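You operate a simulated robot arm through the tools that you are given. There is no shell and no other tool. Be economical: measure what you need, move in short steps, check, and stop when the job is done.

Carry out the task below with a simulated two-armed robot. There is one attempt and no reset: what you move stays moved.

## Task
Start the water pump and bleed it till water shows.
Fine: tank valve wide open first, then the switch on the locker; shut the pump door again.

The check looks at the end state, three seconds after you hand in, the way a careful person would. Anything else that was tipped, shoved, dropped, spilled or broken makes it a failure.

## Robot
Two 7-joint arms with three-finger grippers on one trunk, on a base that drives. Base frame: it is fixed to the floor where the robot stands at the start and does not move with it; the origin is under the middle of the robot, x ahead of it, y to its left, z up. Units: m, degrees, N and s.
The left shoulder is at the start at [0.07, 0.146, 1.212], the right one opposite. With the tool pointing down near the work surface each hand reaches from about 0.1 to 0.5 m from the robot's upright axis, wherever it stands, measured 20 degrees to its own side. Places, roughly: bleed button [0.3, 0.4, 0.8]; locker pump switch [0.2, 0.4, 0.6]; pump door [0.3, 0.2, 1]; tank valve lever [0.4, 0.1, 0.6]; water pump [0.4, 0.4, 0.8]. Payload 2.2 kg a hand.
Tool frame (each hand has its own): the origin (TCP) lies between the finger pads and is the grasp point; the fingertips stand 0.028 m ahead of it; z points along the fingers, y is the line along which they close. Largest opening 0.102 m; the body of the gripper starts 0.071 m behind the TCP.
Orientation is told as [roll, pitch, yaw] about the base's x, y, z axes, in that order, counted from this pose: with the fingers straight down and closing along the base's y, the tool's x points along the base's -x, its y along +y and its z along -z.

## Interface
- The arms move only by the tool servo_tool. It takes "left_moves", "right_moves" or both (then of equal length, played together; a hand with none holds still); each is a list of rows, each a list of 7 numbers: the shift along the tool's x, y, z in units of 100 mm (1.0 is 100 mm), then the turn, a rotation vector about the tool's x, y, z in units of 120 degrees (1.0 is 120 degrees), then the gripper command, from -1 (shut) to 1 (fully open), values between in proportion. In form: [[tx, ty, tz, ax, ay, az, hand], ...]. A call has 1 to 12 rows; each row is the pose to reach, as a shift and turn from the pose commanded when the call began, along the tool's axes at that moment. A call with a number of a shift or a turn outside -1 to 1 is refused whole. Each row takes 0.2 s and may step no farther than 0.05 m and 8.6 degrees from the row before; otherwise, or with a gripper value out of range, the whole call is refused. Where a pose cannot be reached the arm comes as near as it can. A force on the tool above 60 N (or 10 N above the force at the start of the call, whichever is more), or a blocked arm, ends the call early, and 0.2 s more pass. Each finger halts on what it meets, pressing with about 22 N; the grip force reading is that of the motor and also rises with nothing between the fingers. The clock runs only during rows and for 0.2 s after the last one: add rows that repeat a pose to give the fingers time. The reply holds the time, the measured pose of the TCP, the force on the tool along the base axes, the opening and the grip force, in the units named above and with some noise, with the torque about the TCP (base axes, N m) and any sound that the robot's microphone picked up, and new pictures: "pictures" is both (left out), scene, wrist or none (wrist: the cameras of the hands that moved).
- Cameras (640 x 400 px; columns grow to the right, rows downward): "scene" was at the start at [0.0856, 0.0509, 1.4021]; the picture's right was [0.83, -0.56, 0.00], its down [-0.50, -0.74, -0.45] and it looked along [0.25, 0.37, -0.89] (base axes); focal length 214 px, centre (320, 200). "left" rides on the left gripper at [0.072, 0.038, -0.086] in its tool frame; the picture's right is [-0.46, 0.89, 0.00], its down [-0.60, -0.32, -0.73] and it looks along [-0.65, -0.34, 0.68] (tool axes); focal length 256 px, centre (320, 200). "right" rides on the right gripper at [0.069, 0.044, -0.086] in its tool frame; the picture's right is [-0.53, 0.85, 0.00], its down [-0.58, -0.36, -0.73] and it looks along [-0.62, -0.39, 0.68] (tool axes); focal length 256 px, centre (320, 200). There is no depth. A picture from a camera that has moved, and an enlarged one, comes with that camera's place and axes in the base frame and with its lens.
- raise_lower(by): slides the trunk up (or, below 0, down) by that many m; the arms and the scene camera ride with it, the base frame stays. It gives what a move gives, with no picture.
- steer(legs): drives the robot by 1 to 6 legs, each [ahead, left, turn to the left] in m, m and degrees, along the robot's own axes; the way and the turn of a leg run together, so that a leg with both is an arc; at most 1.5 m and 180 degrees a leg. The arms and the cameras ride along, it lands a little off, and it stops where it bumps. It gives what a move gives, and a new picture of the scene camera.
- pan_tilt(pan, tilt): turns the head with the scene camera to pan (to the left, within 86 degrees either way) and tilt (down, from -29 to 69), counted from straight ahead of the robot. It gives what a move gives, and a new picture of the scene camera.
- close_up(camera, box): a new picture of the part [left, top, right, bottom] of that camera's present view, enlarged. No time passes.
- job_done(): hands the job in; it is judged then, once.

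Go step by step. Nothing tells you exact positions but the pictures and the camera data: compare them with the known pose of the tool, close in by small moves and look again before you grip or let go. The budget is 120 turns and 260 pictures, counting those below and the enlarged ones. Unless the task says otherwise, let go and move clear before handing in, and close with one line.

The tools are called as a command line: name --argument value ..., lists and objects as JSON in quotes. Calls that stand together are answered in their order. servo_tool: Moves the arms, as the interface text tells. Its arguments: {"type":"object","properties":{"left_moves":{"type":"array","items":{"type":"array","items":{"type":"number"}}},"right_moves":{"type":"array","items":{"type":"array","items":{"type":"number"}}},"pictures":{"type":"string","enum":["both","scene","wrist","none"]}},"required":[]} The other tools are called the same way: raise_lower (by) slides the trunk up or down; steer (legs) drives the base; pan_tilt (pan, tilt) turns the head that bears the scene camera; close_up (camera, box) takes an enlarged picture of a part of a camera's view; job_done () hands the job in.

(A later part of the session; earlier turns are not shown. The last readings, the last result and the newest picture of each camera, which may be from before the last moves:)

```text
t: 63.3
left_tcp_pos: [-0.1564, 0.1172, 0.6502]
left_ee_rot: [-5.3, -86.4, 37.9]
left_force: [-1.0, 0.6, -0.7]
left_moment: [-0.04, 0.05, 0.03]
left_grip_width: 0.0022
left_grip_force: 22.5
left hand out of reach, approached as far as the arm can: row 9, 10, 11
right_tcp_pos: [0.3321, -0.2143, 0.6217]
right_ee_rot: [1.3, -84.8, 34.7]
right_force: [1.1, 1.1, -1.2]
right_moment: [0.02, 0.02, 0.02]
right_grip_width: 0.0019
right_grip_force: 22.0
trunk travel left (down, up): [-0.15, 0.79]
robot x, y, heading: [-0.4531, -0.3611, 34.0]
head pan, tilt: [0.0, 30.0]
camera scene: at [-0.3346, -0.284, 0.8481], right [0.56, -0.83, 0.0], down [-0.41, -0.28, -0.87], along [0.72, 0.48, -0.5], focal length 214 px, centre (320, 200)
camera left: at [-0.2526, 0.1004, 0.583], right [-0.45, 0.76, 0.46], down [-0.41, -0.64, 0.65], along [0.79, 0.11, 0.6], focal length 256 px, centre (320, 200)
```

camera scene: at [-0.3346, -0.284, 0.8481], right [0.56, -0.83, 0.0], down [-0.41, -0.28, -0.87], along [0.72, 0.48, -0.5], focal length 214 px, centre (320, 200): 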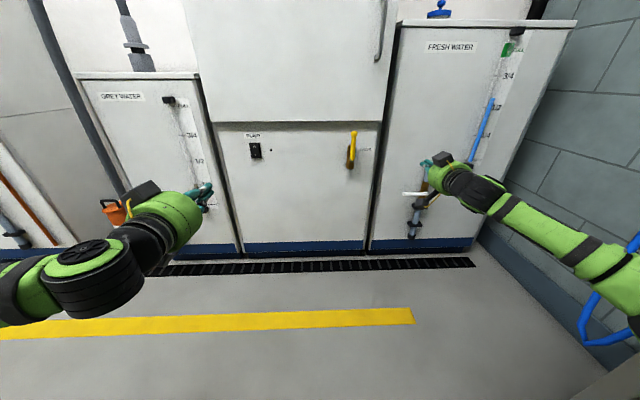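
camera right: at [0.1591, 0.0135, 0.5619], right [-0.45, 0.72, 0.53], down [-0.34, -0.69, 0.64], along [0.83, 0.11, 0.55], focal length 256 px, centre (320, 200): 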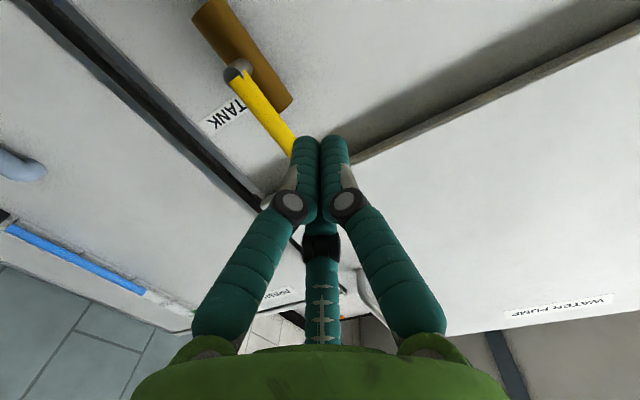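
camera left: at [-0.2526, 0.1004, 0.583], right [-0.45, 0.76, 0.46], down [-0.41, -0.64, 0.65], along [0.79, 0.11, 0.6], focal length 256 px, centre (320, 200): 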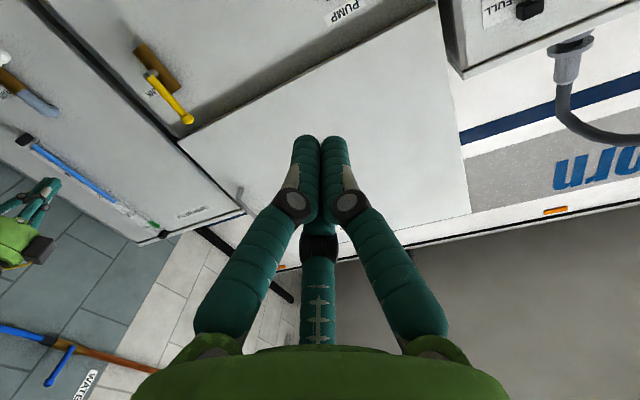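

Now advance toward the switch in steps.

servo_tool --left_moves '[[0.08, 0.05, 0.25, 0, 0, 0, -1], [0.16, 0.1, 0.5, 0, 0, 0, -1], [0.25, 0.14, 0.75, 0, 0, 0, -1], [0.34, 0.18, 1.0, 0, 0, 0, -1]]' --pictures "none"

servo_tool --left_moves '[[0, 0, 0.25, 0, 0, 0, -1], [0, 0, 0.5, 0, 0, 0, -1], [0, 0, 0.75, 0, 0, 0, -1], [0, 0, 1.0, 0, 0, 0, -1], [0, 0, 1.0, 0, 0, 0, -1]]'

close_up --camera "scene" --box '[190, 110, 310, 185]'

```text
t: 64.3
left_tcp_pos: [-0.0855, 0.1864, 0.6484]
left_ee_rot: [-5.6, -85.1, 38.0]
left_force: [0.0, 0.2, 0.1]
left_moment: [-0.02, 0.01, 0.03]
left_grip_width: 0.002
left_grip_force: 22.2
left hand out of reach, approached as far as the arm can: row 1, 2, 3, 4
right_tcp_pos: [0.3329, -0.2134, 0.6224]
right_ee_rot: [1.4, -84.6, 34.7]
right_force: [0.1, 0.7, 0.5]
right_moment: [0.03, 0.01, 0.01]
right_grip_width: 0.0025
right_grip_force: 22.6
trunk travel left (down, up): [-0.15, 0.79]
robot x, y, heading: [-0.4547, -0.3603, 34.0]
head pan, tilt: [0.0, 30.0]
```

```text
t: 65.5
left_tcp_pos: [-0.002, 0.2382, 0.6594]
left_ee_rot: [-6.0, -85.7, 38.7]
left_force: [-0.2, 0.1, -0.9]
left_moment: [0.02, -0.02, -0.02]
left_grip_width: 0.0021
left_grip_force: 22.3
left hand out of reach, approached as far as the arm can: row 1, 2, 3, 4, 5
right_tcp_pos: [0.3333, -0.2145, 0.6233]
right_ee_rot: [1.4, -84.7, 34.5]
right_force: [0.0, 0.1, -1.3]
right_moment: [0.02, -0.04, -0.02]
right_grip_width: 0.002
right_grip_force: 22.1
trunk travel left (down, up): [-0.15, 0.79]
robot x, y, heading: [-0.4506, -0.3623, 34.1]
head pan, tilt: [0.0, 30.0]
camera scene: at [-0.3343, -0.2841, 0.848], right [0.56, -0.83, 0.0], down [-0.41, -0.28, -0.87], along [0.72, 0.48, -0.5], focal length 214 px, centre (320, 200)
camera left: at [-0.0997, 0.2207, 0.5927], right [-0.45, 0.77, 0.46], down [-0.41, -0.63, 0.66], along [0.8, 0.11, 0.6], focal length 256 px, centre (320, 200)
```

scene: 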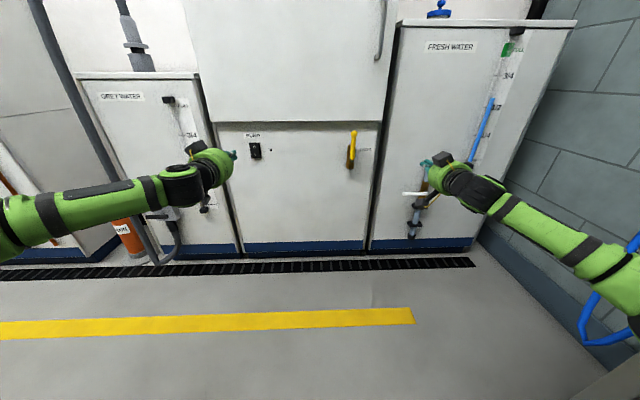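
left: 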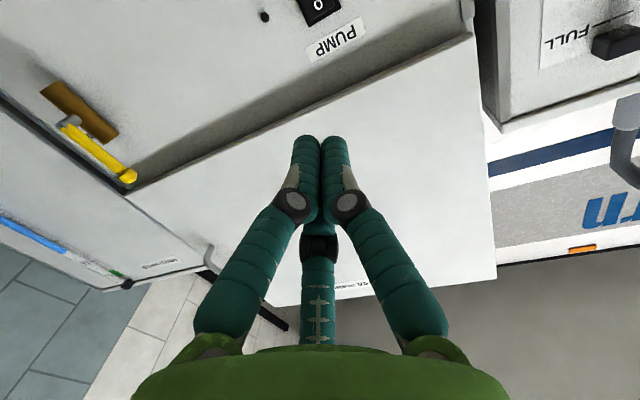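

```text
5.33 times, centred on (250, 148) of scene
camera zoom: at [-0.3343, -0.2841, 0.848], right [0.56, -0.83, 0.0], down [-0.41, -0.28, -0.87], along [0.72, 0.48, -0.5], focal length 1144 px, centre (693, 480)
```

zoom: 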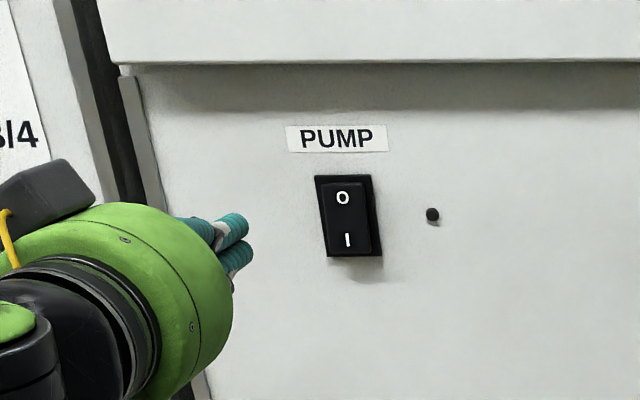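

The hand is slightly too level for this posture; tilting it 15° nose-down should ease it while I lower and advance.

servo_tool --left_moves '[[0.1, 0, 0.1, 0, 0.06, 0, -1], [0.25, 0, 0.3, 0, 0.125, 0, -1], [0.4, 0, 0.5, 0, 0.125, 0, -1], [0.55, 0, 0.7, 0, 0.125, 0, -1], [0.55, 0, 0.9, 0, 0.125, 0, -1], [0.55, 0, 0.9, 0, 0.125, 0, -1]]'

close_up --camera "scene" --box '[190, 110, 310, 185]'

```text
t: 66.9
left_tcp_pos: [0.0553, 0.2794, 0.5992]
left_ee_rot: [-1.4, -71.5, 33.8]
left_force: [-0.5, 0.5, -0.4]
left_moment: [0.01, 0.0, 0.0]
left_grip_width: 0.0021
left_grip_force: 22.1
left hand out of reach, approached as far as the arm can: row 5, 6
right_tcp_pos: [0.3325, -0.2145, 0.6235]
right_ee_rot: [1.4, -84.7, 34.5]
right_force: [-0.3, -0.1, 0.0]
right_moment: [0.02, 0.01, -0.03]
right_grip_width: 0.0019
right_grip_force: 21.9
trunk travel left (down, up): [-0.15, 0.79]
robot x, y, heading: [-0.455, -0.3603, 34.0]
head pan, tilt: [0.0, 30.0]
camera scene: at [-0.3344, -0.2841, 0.8479], right [0.56, -0.83, 0.0], down [-0.41, -0.28, -0.87], along [0.72, 0.48, -0.5], focal length 214 px, centre (320, 200)
camera left: at [-0.0523, 0.2556, 0.5582], right [-0.35, 0.83, 0.43], down [-0.26, -0.53, 0.81], along [0.9, 0.17, 0.4], focal length 256 px, centre (320, 200)
```

scene: 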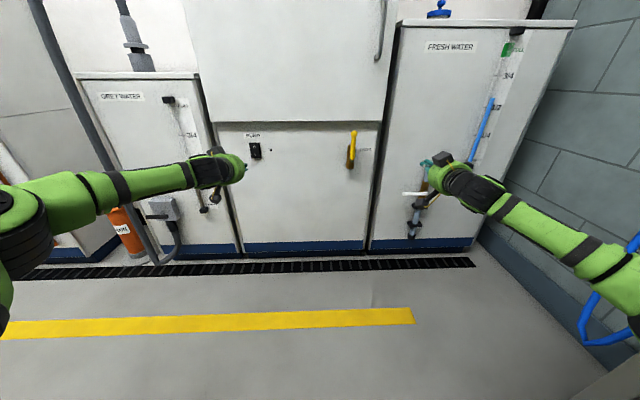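
left: 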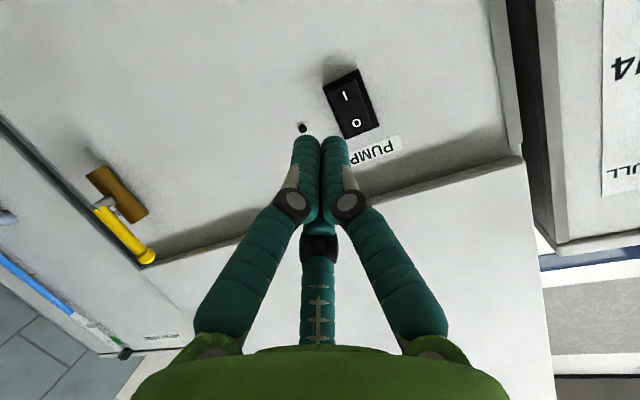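

```text
5.33 times, centred on (250, 148) of scene
camera zoom: at [-0.3344, -0.2841, 0.8479], right [0.56, -0.83, 0.0], down [-0.41, -0.28, -0.87], along [0.72, 0.48, -0.5], focal length 1144 px, centre (693, 480)
```

zoom: 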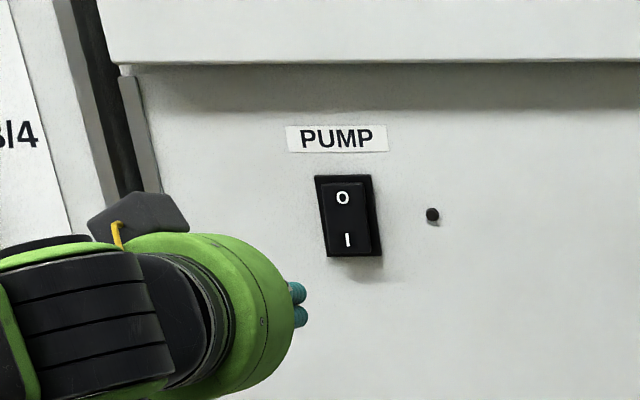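

The fingertips are in line with the "I" end, 14 cm short of it and near the arm's reach. I'll drive 9 cm ahead and then check.

steer --legs '[[0.09, 0, 0]]'

close_up --camera "left" --box '[240, 20, 440, 160]'

```text
t: 68.0
left_tcp_pos: [0.1301, 0.3296, 0.5988]
left_ee_rot: [-1.5, -71.4, 33.8]
left_force: [-0.1, -0.4, -0.5]
left_moment: [0.0, -0.01, -0.01]
left_grip_width: 0.0026
left_grip_force: 22.3
right_tcp_pos: [0.4084, -0.1639, 0.6232]
right_ee_rot: [1.4, -84.7, 34.6]
right_force: [-0.5, 0.8, -0.2]
right_moment: [0.0, -0.03, 0.02]
right_grip_width: 0.0023
right_grip_force: 22.2
trunk travel left (down, up): [-0.15, 0.79]
robot x, y, heading: [-0.3781, -0.3141, 33.7]
head pan, tilt: [0.0, 30.0]
camera scene: at [-0.2598, -0.2337, 0.8479], right [0.56, -0.83, 0.0], down [-0.41, -0.28, -0.87], along [0.72, 0.48, -0.5], focal length 214 px, centre (320, 200)
```

scene: 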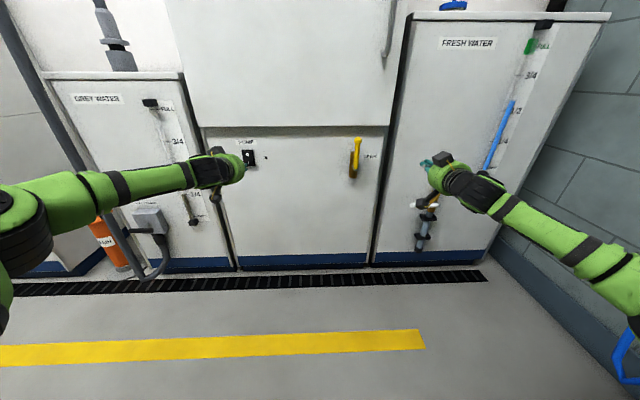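

```text
2.86 times, centred on (340, 90) of left
camera zoom: at [0.022, 0.3058, 0.5582], right [-0.35, 0.83, 0.43], down [-0.26, -0.53, 0.81], along [0.9, 0.17, 0.4], focal length 731 px, centre (263, 514)
```

zoom: 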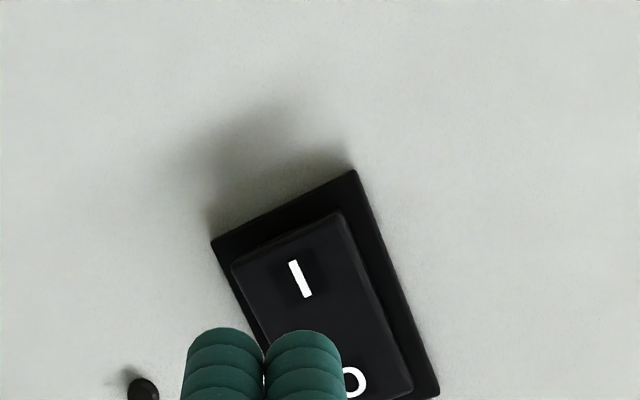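

Tips are on the "I" half, about 5 cm short. Press forward slowly.

servo_tool --left_moves '[[-0.03, 0.03, 0.15, 0, 0, 0, -1], [-0.058, 0.037, 0.297, 0, 0, 0, -1], [-0.09, 0.04, 0.392, 0, 0, 0, -1], [-0.116, 0.04, 0.468, 0, 0, 0, -1], [-0.135, 0.043, 0.524, 0, 0, 0, -1], [-0.154, 0.044, 0.581, 0, 0, 0, -1]]' --pictures "wrist"

close_up --camera "scene" --box '[190, 120, 310, 195]'

```text
t: 69.5
left_tcp_pos: [0.1271, 0.3486, 0.6029]
left_ee_rot: [-1.4, -71.4, 33.7]
left_force: [0.8, 0.4, -0.9]
left_moment: [0.02, 0.02, 0.0]
left_grip_width: 0.0021
left_grip_force: 22.1
left hand out of reach, approached as far as the arm can: row 1, 2, 3, 4, 5, 6
right_tcp_pos: [0.4078, -0.1647, 0.6227]
right_ee_rot: [1.4, -84.8, 34.6]
right_force: [-0.5, 0.5, 0.4]
right_moment: [0.01, -0.02, 0.02]
right_grip_width: 0.0022
right_grip_force: 22.0
trunk travel left (down, up): [-0.15, 0.79]
robot x, y, heading: [-0.3761, -0.3101, 33.8]
head pan, tilt: [0.0, 30.0]
camera left: at [0.0177, 0.325, 0.5618], right [-0.35, 0.83, 0.43], down [-0.26, -0.53, 0.81], along [0.9, 0.17, 0.4], focal length 256 px, centre (320, 200)
```

left: 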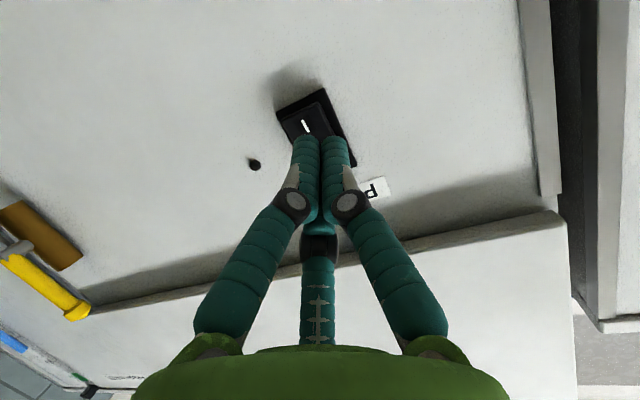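

```text
5.33 times, centred on (250, 158) of scene
camera zoom: at [-0.2599, -0.2338, 0.848], right [0.56, -0.83, 0.0], down [-0.41, -0.28, -0.87], along [0.72, 0.48, -0.5], focal length 1144 px, centre (693, 427)
```

zoom: 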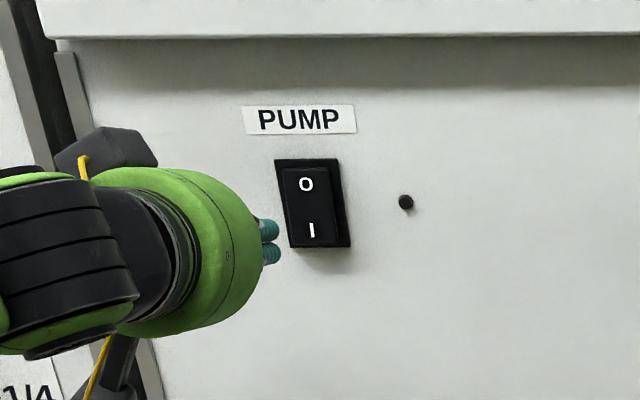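

The arm works better when the hand is farther out to its side, so I'll shift the base 0.1 m right and bring the hand back left.

steer --legs '[[0, -0.1, 0]]'

servo_tool --left_moves '[[0, 0.3, 0, 0, 0, 0, -1], [0, 0.6, 0, 0, 0, 0, -1], [0, 0.85, 0, 0, 0, 0, -1], [0, 0.85, 0, 0, 0, 0, -1]]' --pictures "wrist"

close_up --camera "scene" --box '[170, 110, 290, 185]'

```text
t: 70.5
left_tcp_pos: [0.1578, 0.301, 0.6004]
left_ee_rot: [-2.0, -71.4, 34.8]
left_force: [-0.5, -0.6, -0.2]
left_moment: [0.0, 0.01, -0.02]
left_grip_width: 0.0022
left_grip_force: 21.6
right_tcp_pos: [0.4336, -0.189, 0.622]
right_ee_rot: [2.2, -84.6, 36.3]
right_force: [-0.5, -0.9, 0.7]
right_moment: [0.01, 0.03, 0.02]
right_grip_width: 0.0021
right_grip_force: 21.6
trunk travel left (down, up): [-0.15, 0.79]
robot x, y, heading: [-0.3387, -0.3663, 34.6]
head pan, tilt: [0.0, 30.0]
stopped in leg 1: the robot was blocked; the commanded pose is now the measured one
camera scene: at [-0.2221, -0.2843, 0.8476], right [0.57, -0.82, 0.0], down [-0.41, -0.29, -0.87], along [0.71, 0.49, -0.5], focal length 214 px, centre (320, 200)
```

scene: 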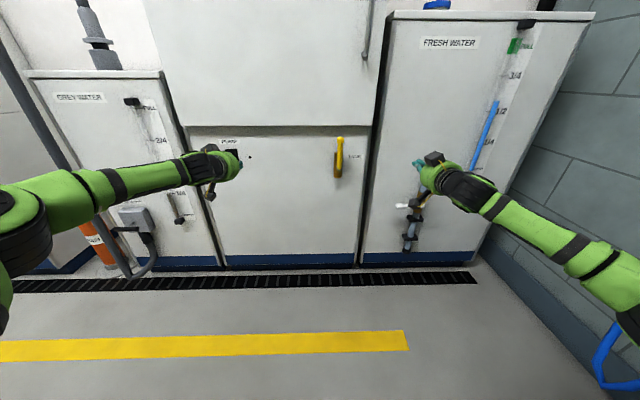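

```text
t: 71.5
left_tcp_pos: [0.1129, 0.3729, 0.5986]
left_ee_rot: [-2.1, -71.3, 34.8]
left_force: [-0.3, 0.5, 0.7]
left_moment: [-0.01, 0.0, -0.02]
left_grip_width: 0.0022
left_grip_force: 22.2
right_tcp_pos: [0.436, -0.1904, 0.6211]
right_ee_rot: [1.4, -84.4, 37.0]
right_force: [-0.4, -0.9, -0.6]
right_moment: [-0.02, -0.03, 0.0]
right_grip_width: 0.0023
right_grip_force: 22.2
trunk travel left (down, up): [-0.15, 0.79]
robot x, y, heading: [-0.3432, -0.3655, 34.5]
head pan, tilt: [0.0, 30.0]
camera left: at [0.0052, 0.3487, 0.5586], right [-0.36, 0.83, 0.43], down [-0.25, -0.53, 0.81], along [0.9, 0.18, 0.4], focal length 256 px, centre (320, 200)
```

left: 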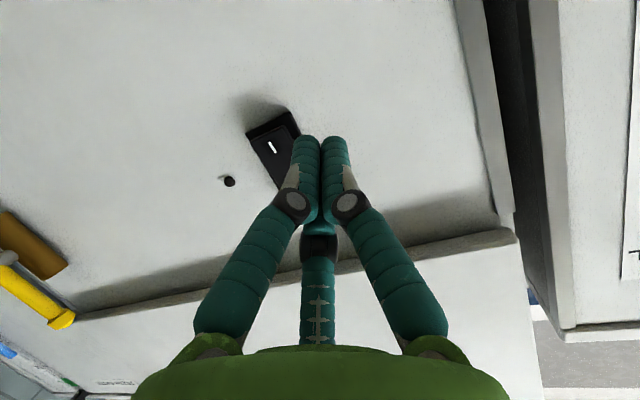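

```text
5.33 times, centred on (230, 148) of scene
camera zoom: at [-0.2212, -0.283, 0.8474], right [0.57, -0.82, 0.0], down [-0.41, -0.29, -0.86], along [0.71, 0.49, -0.5], focal length 1144 px, centre (800, 480)
```

zoom: 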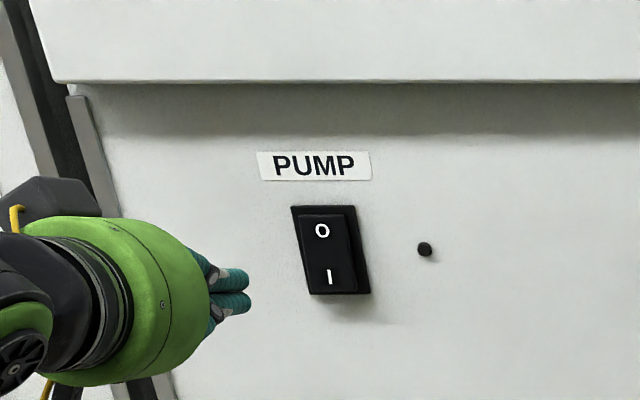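

The robot bumped something on its right; I'll look there before anything else.

pan_tilt --pan -60 --tilt 40

```text
t: 72.8
left_tcp_pos: [0.1122, 0.3726, 0.5988]
left_ee_rot: [-2.3, -71.1, 35.1]
left_force: [0.3, -0.5, 0.2]
left_moment: [-0.06, 0.01, 0.01]
left_grip_width: 0.0021
left_grip_force: 22.9
right_tcp_pos: [0.4347, -0.1899, 0.6195]
right_ee_rot: [1.4, -84.4, 37.1]
right_force: [0.7, 0.7, 0.3]
right_moment: [0.01, 0.05, -0.02]
right_grip_width: 0.0022
right_grip_force: 21.8
trunk travel left (down, up): [-0.15, 0.79]
robot x, y, heading: [-0.3377, -0.3681, 34.2]
head pan, tilt: [-60.0, 40.0]
camera scene: at [-0.219, -0.3709, 0.8325], right [-0.43, -0.9, 0.01], down [-0.58, 0.27, -0.77], along [0.69, -0.33, -0.64], focal length 214 px, centre (320, 200)
```

scene: 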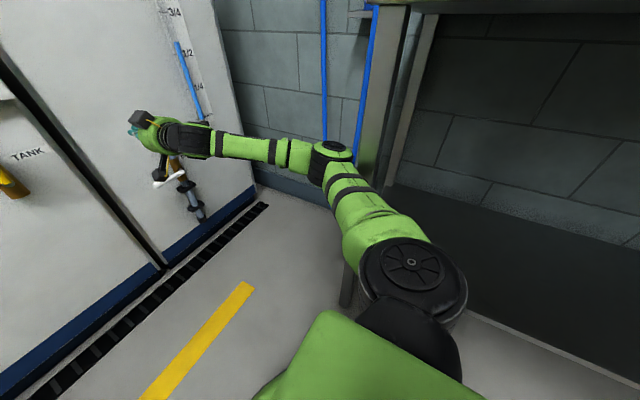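

The right elbow touched the sink bench's leg. I'll move off it (3 cm left, 2 cm ahead), then realign the left hand with the switch.

steer --legs '[[0.015, 0.035, 0]]'

pan_tilt --pan 10 --tilt 30

close_up --camera "left" --box '[160, 40, 360, 180]'

```text
t: 73.7
left_tcp_pos: [0.1059, 0.4066, 0.6038]
left_ee_rot: [-1.5, -71.4, 34.3]
left_force: [0.2, -0.6, 0.2]
left_moment: [0.0, -0.01, -0.03]
left_grip_width: 0.0022
left_grip_force: 21.6
right_tcp_pos: [0.4291, -0.1582, 0.6218]
right_ee_rot: [3.6, -84.6, 34.6]
right_force: [-1.0, -0.1, -0.2]
right_moment: [0.03, -0.01, 0.01]
right_grip_width: 0.0021
right_grip_force: 21.9
trunk travel left (down, up): [-0.15, 0.79]
robot x, y, heading: [-0.3434, -0.326, 34.3]
head pan, tilt: [-60.0, 40.0]
camera scene: at [-0.2271, -0.3382, 0.8326], right [-0.43, -0.9, 0.0], down [-0.58, 0.28, -0.77], along [0.69, -0.33, -0.64], focal length 214 px, centre (320, 200)
```

scene: 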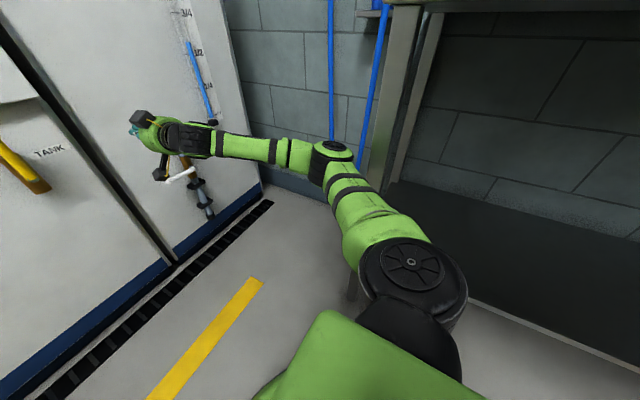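

```text
t: 75.1
left_tcp_pos: [0.1066, 0.4067, 0.6044]
left_ee_rot: [-1.5, -71.5, 34.2]
left_force: [0.3, -0.5, -0.4]
left_moment: [0.02, 0.01, -0.01]
left_grip_width: 0.002
left_grip_force: 21.8
right_tcp_pos: [0.4282, -0.1574, 0.6208]
right_ee_rot: [3.7, -84.6, 34.4]
right_force: [0.1, 0.0, 0.9]
right_moment: [-0.01, -0.04, 0.05]
right_grip_width: 0.0022
right_grip_force: 21.9
trunk travel left (down, up): [-0.15, 0.79]
robot x, y, heading: [-0.3455, -0.3298, 34.7]
head pan, tilt: [10.0, 30.0]
camera scene: at [-0.2393, -0.2384, 0.8479], right [0.7, -0.71, 0.0], down [-0.36, -0.35, -0.87], along [0.62, 0.61, -0.5], focal length 214 px, centre (320, 200)
```

scene: 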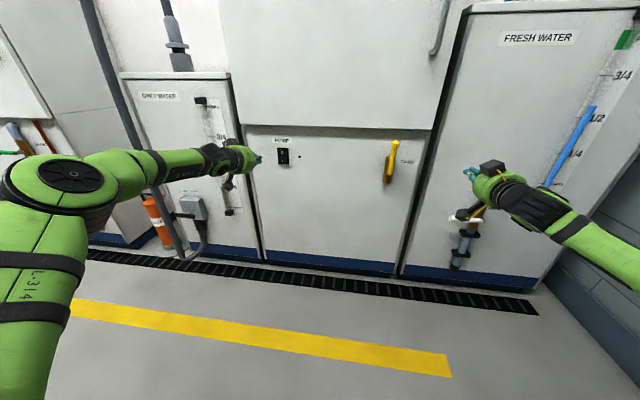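

```text
2.86 times, centred on (260, 110) of left
camera zoom: at [-0.0018, 0.3822, 0.5629], right [-0.36, 0.83, 0.43], down [-0.25, -0.53, 0.81], along [0.9, 0.18, 0.4], focal length 731 px, centre (491, 457)
```

zoom: 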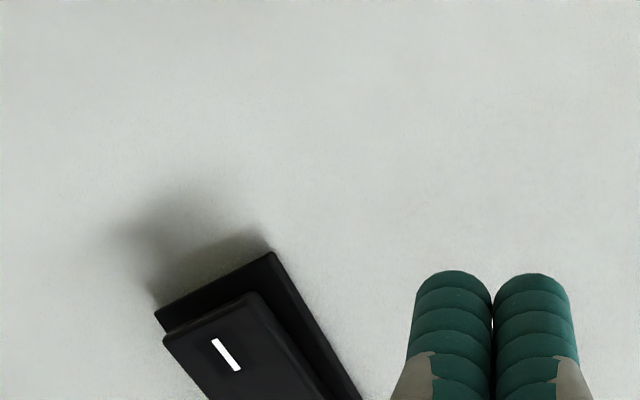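

Clear of the bench now. Slide the left hand 7 cm right and 1 cm down to the "I".

servo_tool --left_moves '[[0.06, -0.2, -0.06, 0, 0, 0, -1], [0.117, -0.45, -0.065, 0, 0, 0, -1], [0.117, -0.73, -0.065, 0, 0, 0, -1], [0.117, -0.73, -0.065, 0, 0, 0, -1]]' --pictures "wrist"

close_up --camera "scene" --box '[220, 110, 340, 185]'

```text
t: 76.1
left_tcp_pos: [0.1377, 0.3388, 0.5937]
left_ee_rot: [-1.6, -71.5, 34.2]
left_force: [0.3, 0.9, 0.2]
left_moment: [-0.01, -0.01, 0.0]
left_grip_width: 0.0019
left_grip_force: 22.0
right_tcp_pos: [0.4293, -0.159, 0.6208]
right_ee_rot: [3.8, -84.6, 34.5]
right_force: [-0.1, 0.1, 0.3]
right_moment: [-0.05, -0.01, 0.0]
right_grip_width: 0.0022
right_grip_force: 21.9
trunk travel left (down, up): [-0.15, 0.79]
robot x, y, heading: [-0.3459, -0.328, 34.4]
head pan, tilt: [10.0, 30.0]
camera left: at [0.0296, 0.3145, 0.5536], right [-0.36, 0.83, 0.43], down [-0.25, -0.53, 0.81], along [0.9, 0.18, 0.4], focal length 256 px, centre (320, 200)
```

left: 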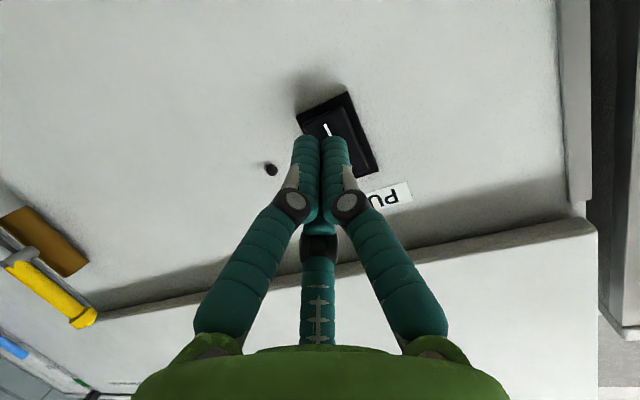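

```text
5.33 times, centred on (280, 148) of scene
camera zoom: at [-0.2393, -0.2385, 0.848], right [0.7, -0.71, 0.0], down [-0.36, -0.35, -0.87], along [0.62, 0.61, -0.5], focal length 1144 px, centre (533, 480)
```

zoom: 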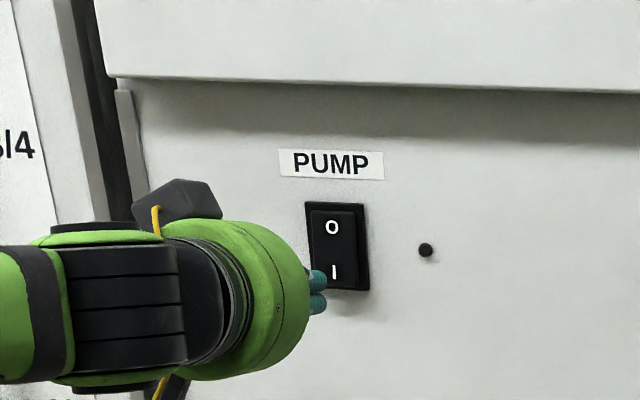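

Perfectly aligned. Press forward.

servo_tool --left_moves '[[-0.048, 0.004, 0.142, 0, 0, 0, -1], [-0.08, 0.006, 0.237, 0, 0, 0, -1], [-0.102, 0.008, 0.303, 0, 0, 0, -1], [-0.12, 0.009, 0.36, 0, 0, 0, -1], [-0.14, 0.01, 0.417, 0, 0, 0, -1], [-0.16, 0.012, 0.47, 0, 0, 0, -1]]' --pictures "wrist"

close_up --camera "scene" --box '[220, 110, 340, 185]'

```text
t: 77.5
left_tcp_pos: [0.1457, 0.3522, 0.5968]
left_ee_rot: [-1.4, -71.4, 34.1]
left_force: [-0.8, -0.6, 0.2]
left_moment: [0.02, 0.01, 0.02]
left_grip_width: 0.0022
left_grip_force: 21.3
left hand out of reach, approached as far as the arm can: row 2, 3, 4, 5, 6
right_tcp_pos: [0.4287, -0.1582, 0.6207]
right_ee_rot: [3.7, -84.7, 34.5]
right_force: [0.2, -0.7, -0.4]
right_moment: [-0.03, 0.0, -0.01]
right_grip_width: 0.0022
right_grip_force: 22.5
trunk travel left (down, up): [-0.15, 0.79]
robot x, y, heading: [-0.3463, -0.3304, 34.4]
head pan, tilt: [10.0, 30.0]
camera left: at [0.0378, 0.3274, 0.5565], right [-0.36, 0.83, 0.43], down [-0.25, -0.53, 0.81], along [0.9, 0.18, 0.4], focal length 256 px, centre (320, 200)
```

left: 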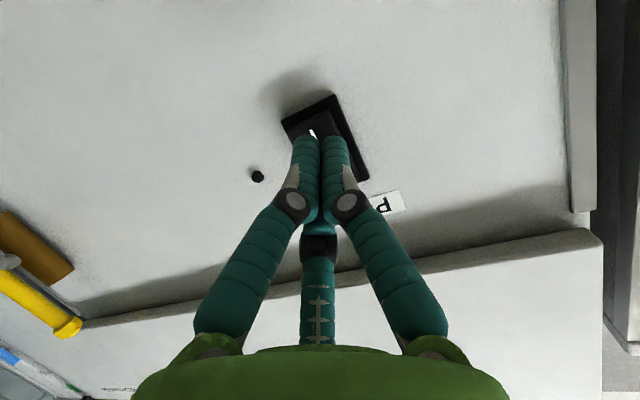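

```text
5.33 times, centred on (280, 148) of scene
camera zoom: at [-0.2393, -0.2384, 0.8479], right [0.7, -0.71, 0.0], down [-0.36, -0.35, -0.87], along [0.62, 0.61, -0.5], focal length 1144 px, centre (533, 480)
```

zoom: 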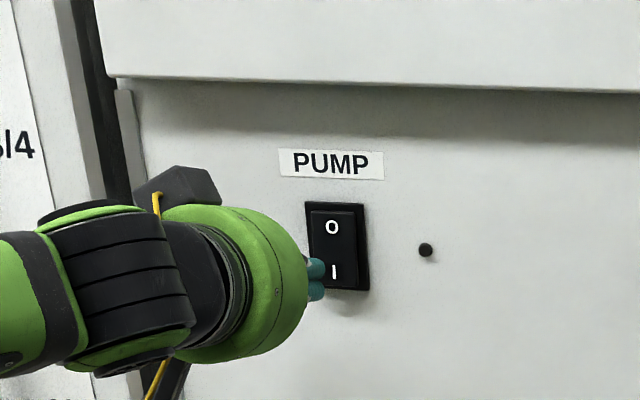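

The arm is again at its reach limit; I'll nudge the hand 7 mm right and press by driving the base 3 cm ahead.

servo_tool --left_moves '[[0.02, -0.07, -0.03, 0, 0, 0, -1], [0.03, -0.08, -0.05, 0, 0, 0, -1]]' --pictures "none"

steer --legs '[[0.03, 0, 0]]'

close_up --camera "scene" --box '[220, 110, 340, 185]'

close_up --camera "left" --box '[220, 40, 420, 180]'

```text
t: 78.1
left_tcp_pos: [0.146, 0.3425, 0.5959]
left_ee_rot: [-1.5, -71.5, 34.2]
left_force: [0.0, -0.4, -0.1]
left_moment: [0.02, 0.0, -0.01]
left_grip_width: 0.0021
left_grip_force: 21.6
right_tcp_pos: [0.4291, -0.1576, 0.6218]
right_ee_rot: [3.7, -84.6, 34.5]
right_force: [0.8, 0.1, 0.5]
right_moment: [-0.05, 0.0, -0.01]
right_grip_width: 0.0023
right_grip_force: 22.2
trunk travel left (down, up): [-0.15, 0.79]
robot x, y, heading: [-0.3447, -0.3294, 34.4]
head pan, tilt: [10.0, 30.0]
```

```text
t: 78.9
left_tcp_pos: [0.1691, 0.3587, 0.5934]
left_ee_rot: [-1.5, -71.2, 34.2]
left_force: [-17.9, -13.1, -10.1]
left_moment: [-0.09, 0.16, -0.14]
left_grip_width: 0.0022
left_grip_force: 22.0
right_tcp_pos: [0.4532, -0.1407, 0.6222]
right_ee_rot: [3.4, -84.6, 34.8]
right_force: [-0.2, -0.3, 0.2]
right_moment: [0.03, 0.01, -0.01]
right_grip_width: 0.0021
right_grip_force: 22.5
trunk travel left (down, up): [-0.15, 0.79]
robot x, y, heading: [-0.3183, -0.3132, 34.5]
head pan, tilt: [10.0, 30.0]
camera scene: at [-0.2151, -0.2213, 0.8479], right [0.7, -0.71, 0.0], down [-0.36, -0.35, -0.87], along [0.62, 0.61, -0.5], focal length 214 px, centre (320, 200)
```

scene: 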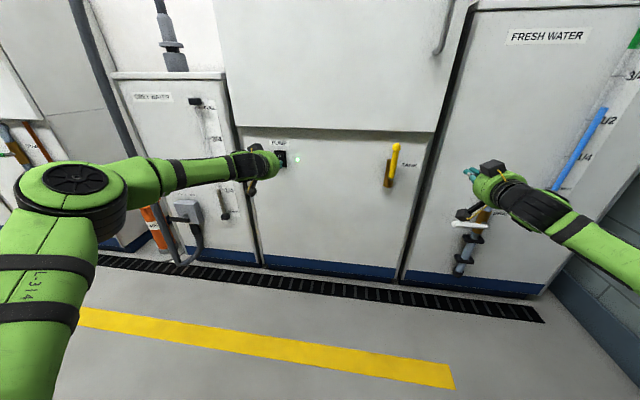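

```text
5.33 times, centred on (280, 148) of scene
camera zoom: at [-0.2151, -0.2213, 0.8479], right [0.7, -0.71, 0.0], down [-0.36, -0.35, -0.87], along [0.62, 0.61, -0.5], focal length 1144 px, centre (533, 480)
```

zoom: 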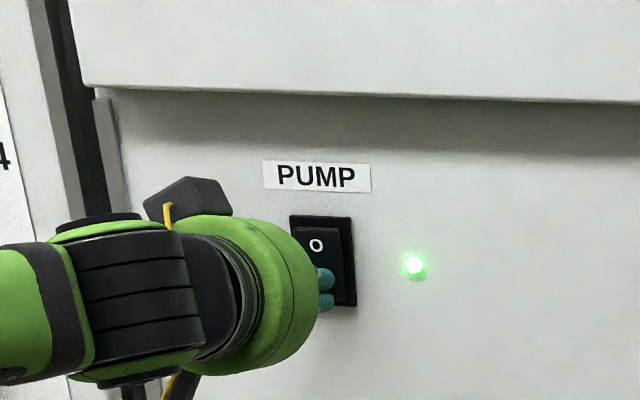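

```text
2.86 times, centred on (320, 110) of left
camera zoom: at [0.0616, 0.3343, 0.5529], right [-0.36, 0.83, 0.43], down [-0.25, -0.53, 0.81], along [0.9, 0.18, 0.4], focal length 731 px, centre (320, 457)
```

zoom: 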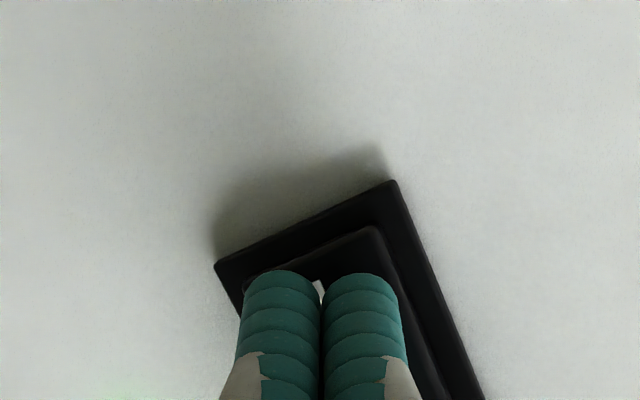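

The lamp is green: pump running. Back off, raise the trunk and look at the door handle.

steer --legs '[[-0.17, 0.03, 0]]'

raise_lower --by 0.35

pan_tilt --pan -5 --tilt 30

```text
t: 80.4
left_tcp_pos: [0.0162, 0.2849, 0.5934]
left_ee_rot: [-1.4, -71.1, 33.9]
left_force: [-0.6, 0.1, 1.6]
left_moment: [0.03, 0.04, 0.01]
left_grip_width: 0.0022
left_grip_force: 22.0
right_tcp_pos: [0.2968, -0.2147, 0.6206]
right_ee_rot: [3.7, -84.5, 34.2]
right_force: [0.3, 0.4, -0.1]
right_moment: [0.01, 0.02, -0.01]
right_grip_width: 0.0021
right_grip_force: 22.0
trunk travel left (down, up): [-0.15, 0.79]
robot x, y, heading: [-0.4758, -0.384, 34.3]
head pan, tilt: [10.0, 30.0]
camera scene: at [-0.3714, -0.2926, 0.848], right [0.7, -0.72, 0.0], down [-0.36, -0.35, -0.87], along [0.62, 0.6, -0.5], focal length 214 px, centre (320, 200)
```

scene: 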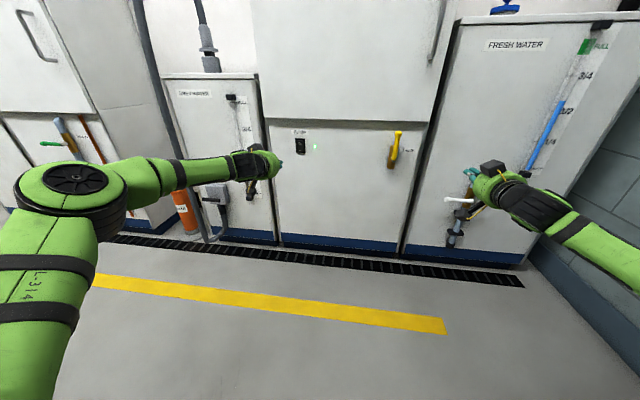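

```text
t: 82.8
left_tcp_pos: [0.0167, 0.2822, 0.8658]
left_ee_rot: [0.0, -71.0, 32.6]
left_force: [-0.6, -0.4, 0.1]
left_moment: [0.02, -0.02, -0.01]
left_grip_width: 0.0022
left_grip_force: 22.0
right_tcp_pos: [0.2797, -0.2198, 0.7357]
right_ee_rot: [6.9, -71.1, 31.8]
right_force: [0.4, 0.7, -0.5]
right_moment: [0.05, -0.04, 0.01]
right_grip_width: 0.0024
right_grip_force: 22.3
trunk travel left (down, up): [-0.419, 0.521]
robot x, y, heading: [-0.4799, -0.381, 34.2]
head pan, tilt: [10.0, 30.0]
stopped: the arm was blocked; the commanded pose is now the measured one
```

```text
t: 83.6
left_tcp_pos: [0.0159, 0.2834, 0.8635]
left_ee_rot: [-0.4, -71.2, 32.7]
left_force: [-0.6, -0.2, 0.5]
left_moment: [0.01, 0.02, 0.0]
left_grip_width: 0.0022
left_grip_force: 21.8
right_tcp_pos: [0.2806, -0.2185, 0.7355]
right_ee_rot: [6.1, -71.3, 32.5]
right_force: [0.0, 0.8, -0.2]
right_moment: [0.0, 0.03, 0.01]
right_grip_width: 0.0022
right_grip_force: 21.9
trunk travel left (down, up): [-0.419, 0.521]
robot x, y, heading: [-0.4837, -0.3803, 34.0]
head pan, tilt: [-5.0, 30.0]
camera scene: at [-0.3557, -0.3151, 1.1172], right [0.49, -0.87, -0.01], down [-0.44, -0.24, -0.87], along [0.75, 0.43, -0.5], focal length 214 px, centre (320, 200)
```

scene: 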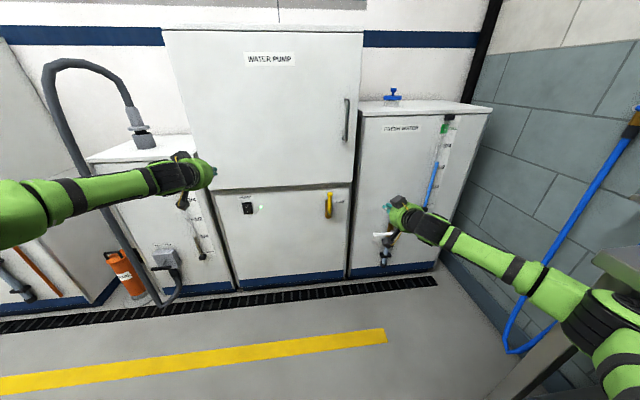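

The right elbow caught under the sink bench while rising. I'll look there before moving.

pan_tilt --pan -65 --tilt 25

```text
t: 84.9
left_tcp_pos: [0.0154, 0.2834, 0.8647]
left_ee_rot: [-0.3, -71.0, 32.9]
left_force: [0.0, 0.7, 0.6]
left_moment: [-0.01, 0.0, -0.02]
left_grip_width: 0.0025
left_grip_force: 21.9
right_tcp_pos: [0.2813, -0.2184, 0.7369]
right_ee_rot: [6.1, -71.4, 32.5]
right_force: [0.1, 0.0, -0.5]
right_moment: [0.0, 0.02, -0.01]
right_grip_width: 0.0022
right_grip_force: 22.0
trunk travel left (down, up): [-0.419, 0.521]
robot x, y, heading: [-0.4794, -0.3819, 34.5]
head pan, tilt: [-65.0, 25.0]
camera scene: at [-0.3553, -0.4063, 1.1245], right [-0.51, -0.86, 0.0], down [-0.37, 0.22, -0.9], along [0.78, -0.46, -0.43], focal length 214 px, centre (320, 200)
```

scene: 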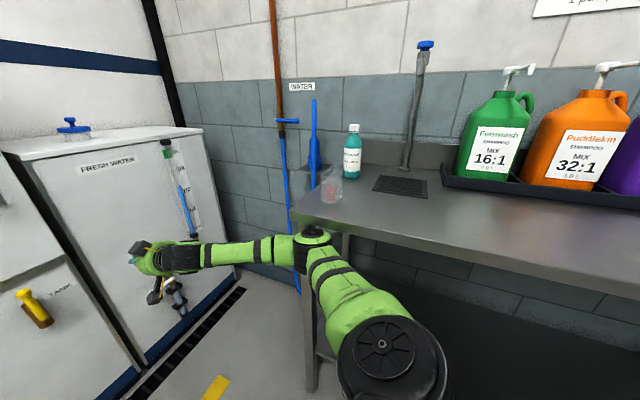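

Nothing tipped; the elbow sits under the bench edge. I'll lower a little, tuck the left hand back, then drive left away from the bench.

raise_lower --by -0.08

servo_tool --left_moves '[[0, 0, -0.3, 0, 0, 0, -1], [0, 0, -0.6, 0, 0, 0, -1], [0, 0, -1, 0, 0, 0, -1]]' --pictures "none"

servo_tool --left_moves '[[0, 0, -0.25, 0, 0, 0, -1], [0, 0, -0.5, 0, 0, 0, -1], [0, 0, -0.75, 0, 0, 0, -1], [0, 0, -1, 0, 0, 0, -1]]' --pictures "none"

steer --legs '[[0, 0.16, 0]]'

```text
t: 86.1
left_tcp_pos: [0.0133, 0.2859, 0.7821]
left_ee_rot: [-1.4, -71.2, 33.8]
left_force: [-0.4, 0.3, -0.1]
left_moment: [-0.04, -0.02, -0.01]
left_grip_width: 0.0022
left_grip_force: 22.6
right_tcp_pos: [0.2798, -0.2157, 0.6601]
right_ee_rot: [5.0, -71.5, 33.5]
right_force: [1.0, 0.9, -0.4]
right_moment: [0.03, -0.01, -0.01]
right_grip_width: 0.002
right_grip_force: 22.1
trunk travel left (down, up): [-0.339, 0.601]
robot x, y, heading: [-0.4793, -0.3812, 34.0]
head pan, tilt: [-65.0, 25.0]
```

```text
t: 86.9
left_tcp_pos: [-0.0685, 0.237, 0.8151]
left_ee_rot: [-1.5, -71.2, 34.0]
left_force: [0.2, -1.1, 0.3]
left_moment: [-0.01, -0.01, -0.04]
left_grip_width: 0.0022
left_grip_force: 22.2
right_tcp_pos: [0.279, -0.2168, 0.6601]
right_ee_rot: [5.0, -71.6, 33.5]
right_force: [0.1, -0.2, -0.8]
right_moment: [0.03, -0.01, -0.01]
right_grip_width: 0.002
right_grip_force: 21.9
trunk travel left (down, up): [-0.339, 0.601]
robot x, y, heading: [-0.4797, -0.3849, 34.4]
head pan, tilt: [-65.0, 25.0]
```

```text
t: 87.9
left_tcp_pos: [-0.1475, 0.1857, 0.8472]
left_ee_rot: [-1.5, -71.2, 34.0]
left_force: [-0.7, -0.1, 0.4]
left_moment: [-0.03, 0.02, 0.0]
left_grip_width: 0.0019
left_grip_force: 22.3
right_tcp_pos: [0.2783, -0.2147, 0.6604]
right_ee_rot: [5.0, -71.5, 33.5]
right_force: [0.3, -0.1, 0.1]
right_moment: [-0.02, 0.01, -0.02]
right_grip_width: 0.0022
right_grip_force: 22.1
trunk travel left (down, up): [-0.339, 0.601]
robot x, y, heading: [-0.4788, -0.3857, 34.3]
head pan, tilt: [-65.0, 25.0]
```

```text
t: 89.3
left_tcp_pos: [-0.2354, 0.3176, 0.8476]
left_ee_rot: [-1.4, -71.2, 33.9]
left_force: [-0.3, 0.0, 0.6]
left_moment: [0.04, -0.02, -0.03]
left_grip_width: 0.002
left_grip_force: 21.7
right_tcp_pos: [0.1907, -0.0853, 0.6592]
right_ee_rot: [4.8, -71.5, 33.7]
right_force: [0.7, -0.8, 0.3]
right_moment: [-0.04, 0.01, 0.01]
right_grip_width: 0.0024
right_grip_force: 21.4
trunk travel left (down, up): [-0.339, 0.601]
robot x, y, heading: [-0.569, -0.2539, 34.2]
head pan, tilt: [-65.0, 25.0]
camera scene: at [-0.4486, -0.2707, 1.0452], right [-0.51, -0.86, 0.0], down [-0.36, 0.22, -0.91], along [0.78, -0.46, -0.42], focal length 214 px, centre (320, 200)
```

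scene: 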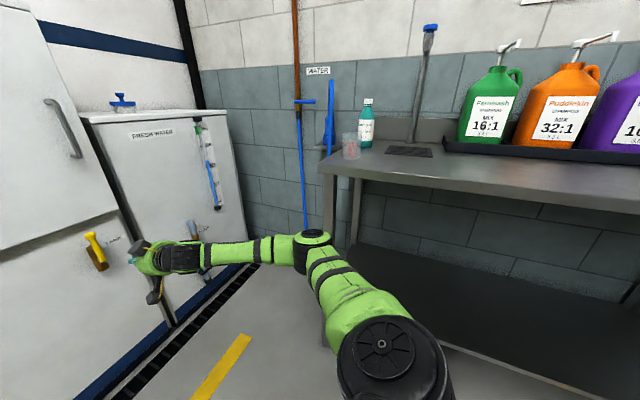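

The elbow is now clear of the bench edge by about 8 cm. Raise 0.2 m and view the handle.

raise_lower --by 0.2

pan_tilt --pan -5 --tilt 20

close_up --camera "scene" --box '[300, 100, 500, 240]'

close_up --camera "right" --box '[0, 0, 640, 400]'

```text
t: 91.5
left_tcp_pos: [-0.2354, 0.317, 1.047]
left_ee_rot: [-1.4, -71.1, 33.7]
left_force: [-0.2, 0.1, 0.2]
left_moment: [0.01, 0.04, -0.02]
left_grip_width: 0.0023
left_grip_force: 21.9
right_tcp_pos: [0.1897, -0.0855, 0.8601]
right_ee_rot: [5.0, -71.5, 33.4]
right_force: [0.0, -0.6, 0.2]
right_moment: [-0.01, -0.02, 0.03]
right_grip_width: 0.0022
right_grip_force: 22.4
trunk travel left (down, up): [-0.539, 0.401]
robot x, y, heading: [-0.5661, -0.2523, 34.2]
head pan, tilt: [-65.0, 25.0]
```

```text
t: 92.8
left_tcp_pos: [-0.2354, 0.3168, 1.0472]
left_ee_rot: [-1.3, -71.2, 33.7]
left_force: [0.3, 0.2, 0.4]
left_moment: [0.01, -0.01, 0.01]
left_grip_width: 0.0023
left_grip_force: 21.7
right_tcp_pos: [0.191, -0.086, 0.8602]
right_ee_rot: [5.0, -71.5, 33.4]
right_force: [0.3, 0.3, -0.5]
right_moment: [0.0, 0.01, 0.01]
right_grip_width: 0.0021
right_grip_force: 22.2
trunk travel left (down, up): [-0.539, 0.401]
robot x, y, heading: [-0.5673, -0.2491, 34.2]
head pan, tilt: [-5.0, 20.0]
camera scene: at [-0.4461, -0.1787, 1.2533], right [0.49, -0.87, 0.0], down [-0.3, -0.17, -0.94], along [0.82, 0.46, -0.34], focal length 214 px, centre (320, 200)
```

scene: 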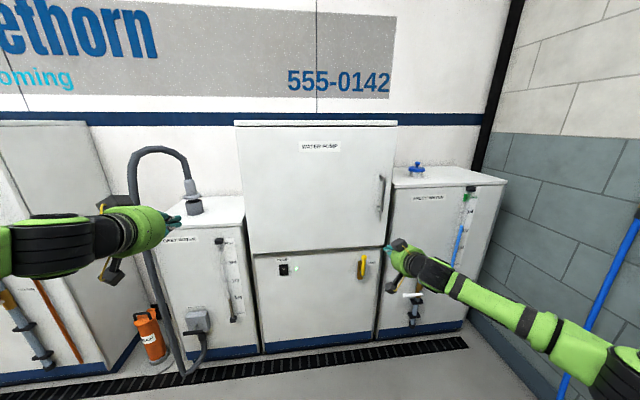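

```text
2.86 times, centred on (400, 170) of scene
camera zoom: at [-0.4461, -0.1787, 1.2533], right [0.49, -0.87, 0.0], down [-0.3, -0.17, -0.94], along [0.82, 0.46, -0.34], focal length 613 px, centre (91, 286)
```

zoom: 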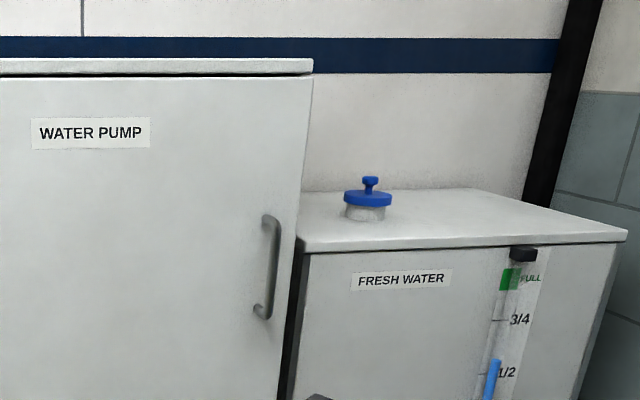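

```text
1.00 times, centred on (320, 200) of right (not enlarged: the box is as wide or as high as the picture)
camera zoom: at [0.0795, -0.1134, 0.8221], right [-0.38, 0.76, 0.53], down [-0.16, -0.62, 0.77], along [0.91, 0.21, 0.36], focal length 256 px, centre (320, 200)
```

zoom: 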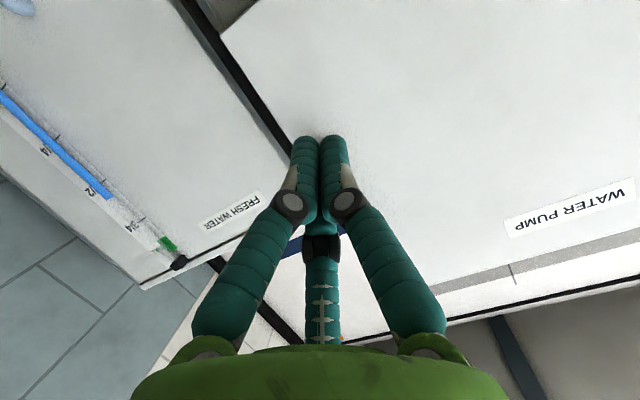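

The handle bar stands at about [0.438, 0.010, 0.974], vertical, and my fingers close sideways — right for gripping it. Bring the right hand up, opened, and level.

servo_tool --right_moves '[[-0.24, -0.13, 0.04, 0.014, -0.03, 0, 0.2], [-0.48, -0.26, 0.08, 0.028, -0.06, 0, 0.2], [-0.72, -0.38, 0.12, 0.042, -0.08, 0, 0.2], [-0.97, -0.51, 0.155, 0.042, -0.08, 0, 0.2], [-0.97, -0.51, 0.155, 0.042, -0.08, 0, 0.2]]'

```text
t: 94.0
left_tcp_pos: [-0.2354, 0.3177, 1.0466]
left_ee_rot: [-1.4, -71.0, 33.8]
left_force: [0.9, 0.2, 0.1]
left_moment: [0.02, 0.01, 0.02]
left_grip_width: 0.0022
left_grip_force: 22.2
right_tcp_pos: [0.2604, -0.0991, 0.9441]
right_ee_rot: [2.6, -81.1, 30.8]
right_force: [0.2, -0.2, -0.5]
right_moment: [0.0, 0.0, 0.02]
right_grip_width: 0.0611
right_grip_force: 0.0
trunk travel left (down, up): [-0.539, 0.401]
robot x, y, heading: [-0.5687, -0.2516, 34.3]
head pan, tilt: [-5.0, 20.0]
camera scene: at [-0.446, -0.1786, 1.2532], right [0.49, -0.87, 0.0], down [-0.3, -0.17, -0.94], along [0.82, 0.46, -0.34], focal length 214 px, centre (320, 200)
camera right: at [0.1536, -0.1134, 0.8886], right [-0.39, 0.75, 0.53], down [-0.33, -0.66, 0.68], along [0.86, 0.09, 0.5], focal length 256 px, centre (320, 200)
```

scene: 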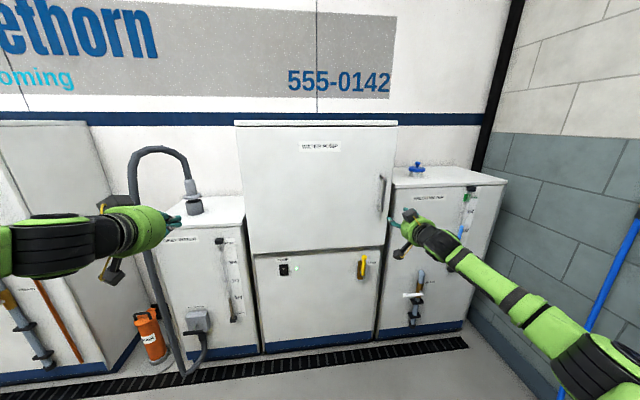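
right: 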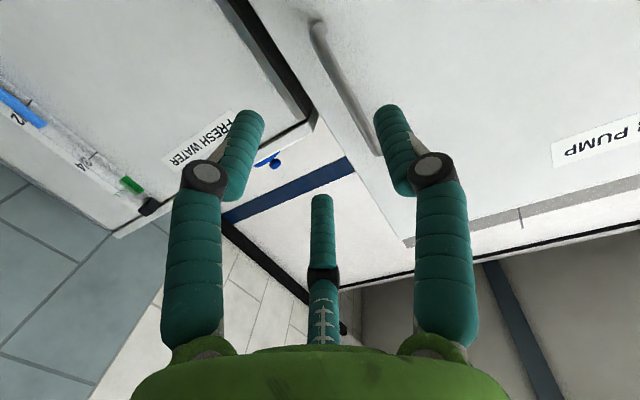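

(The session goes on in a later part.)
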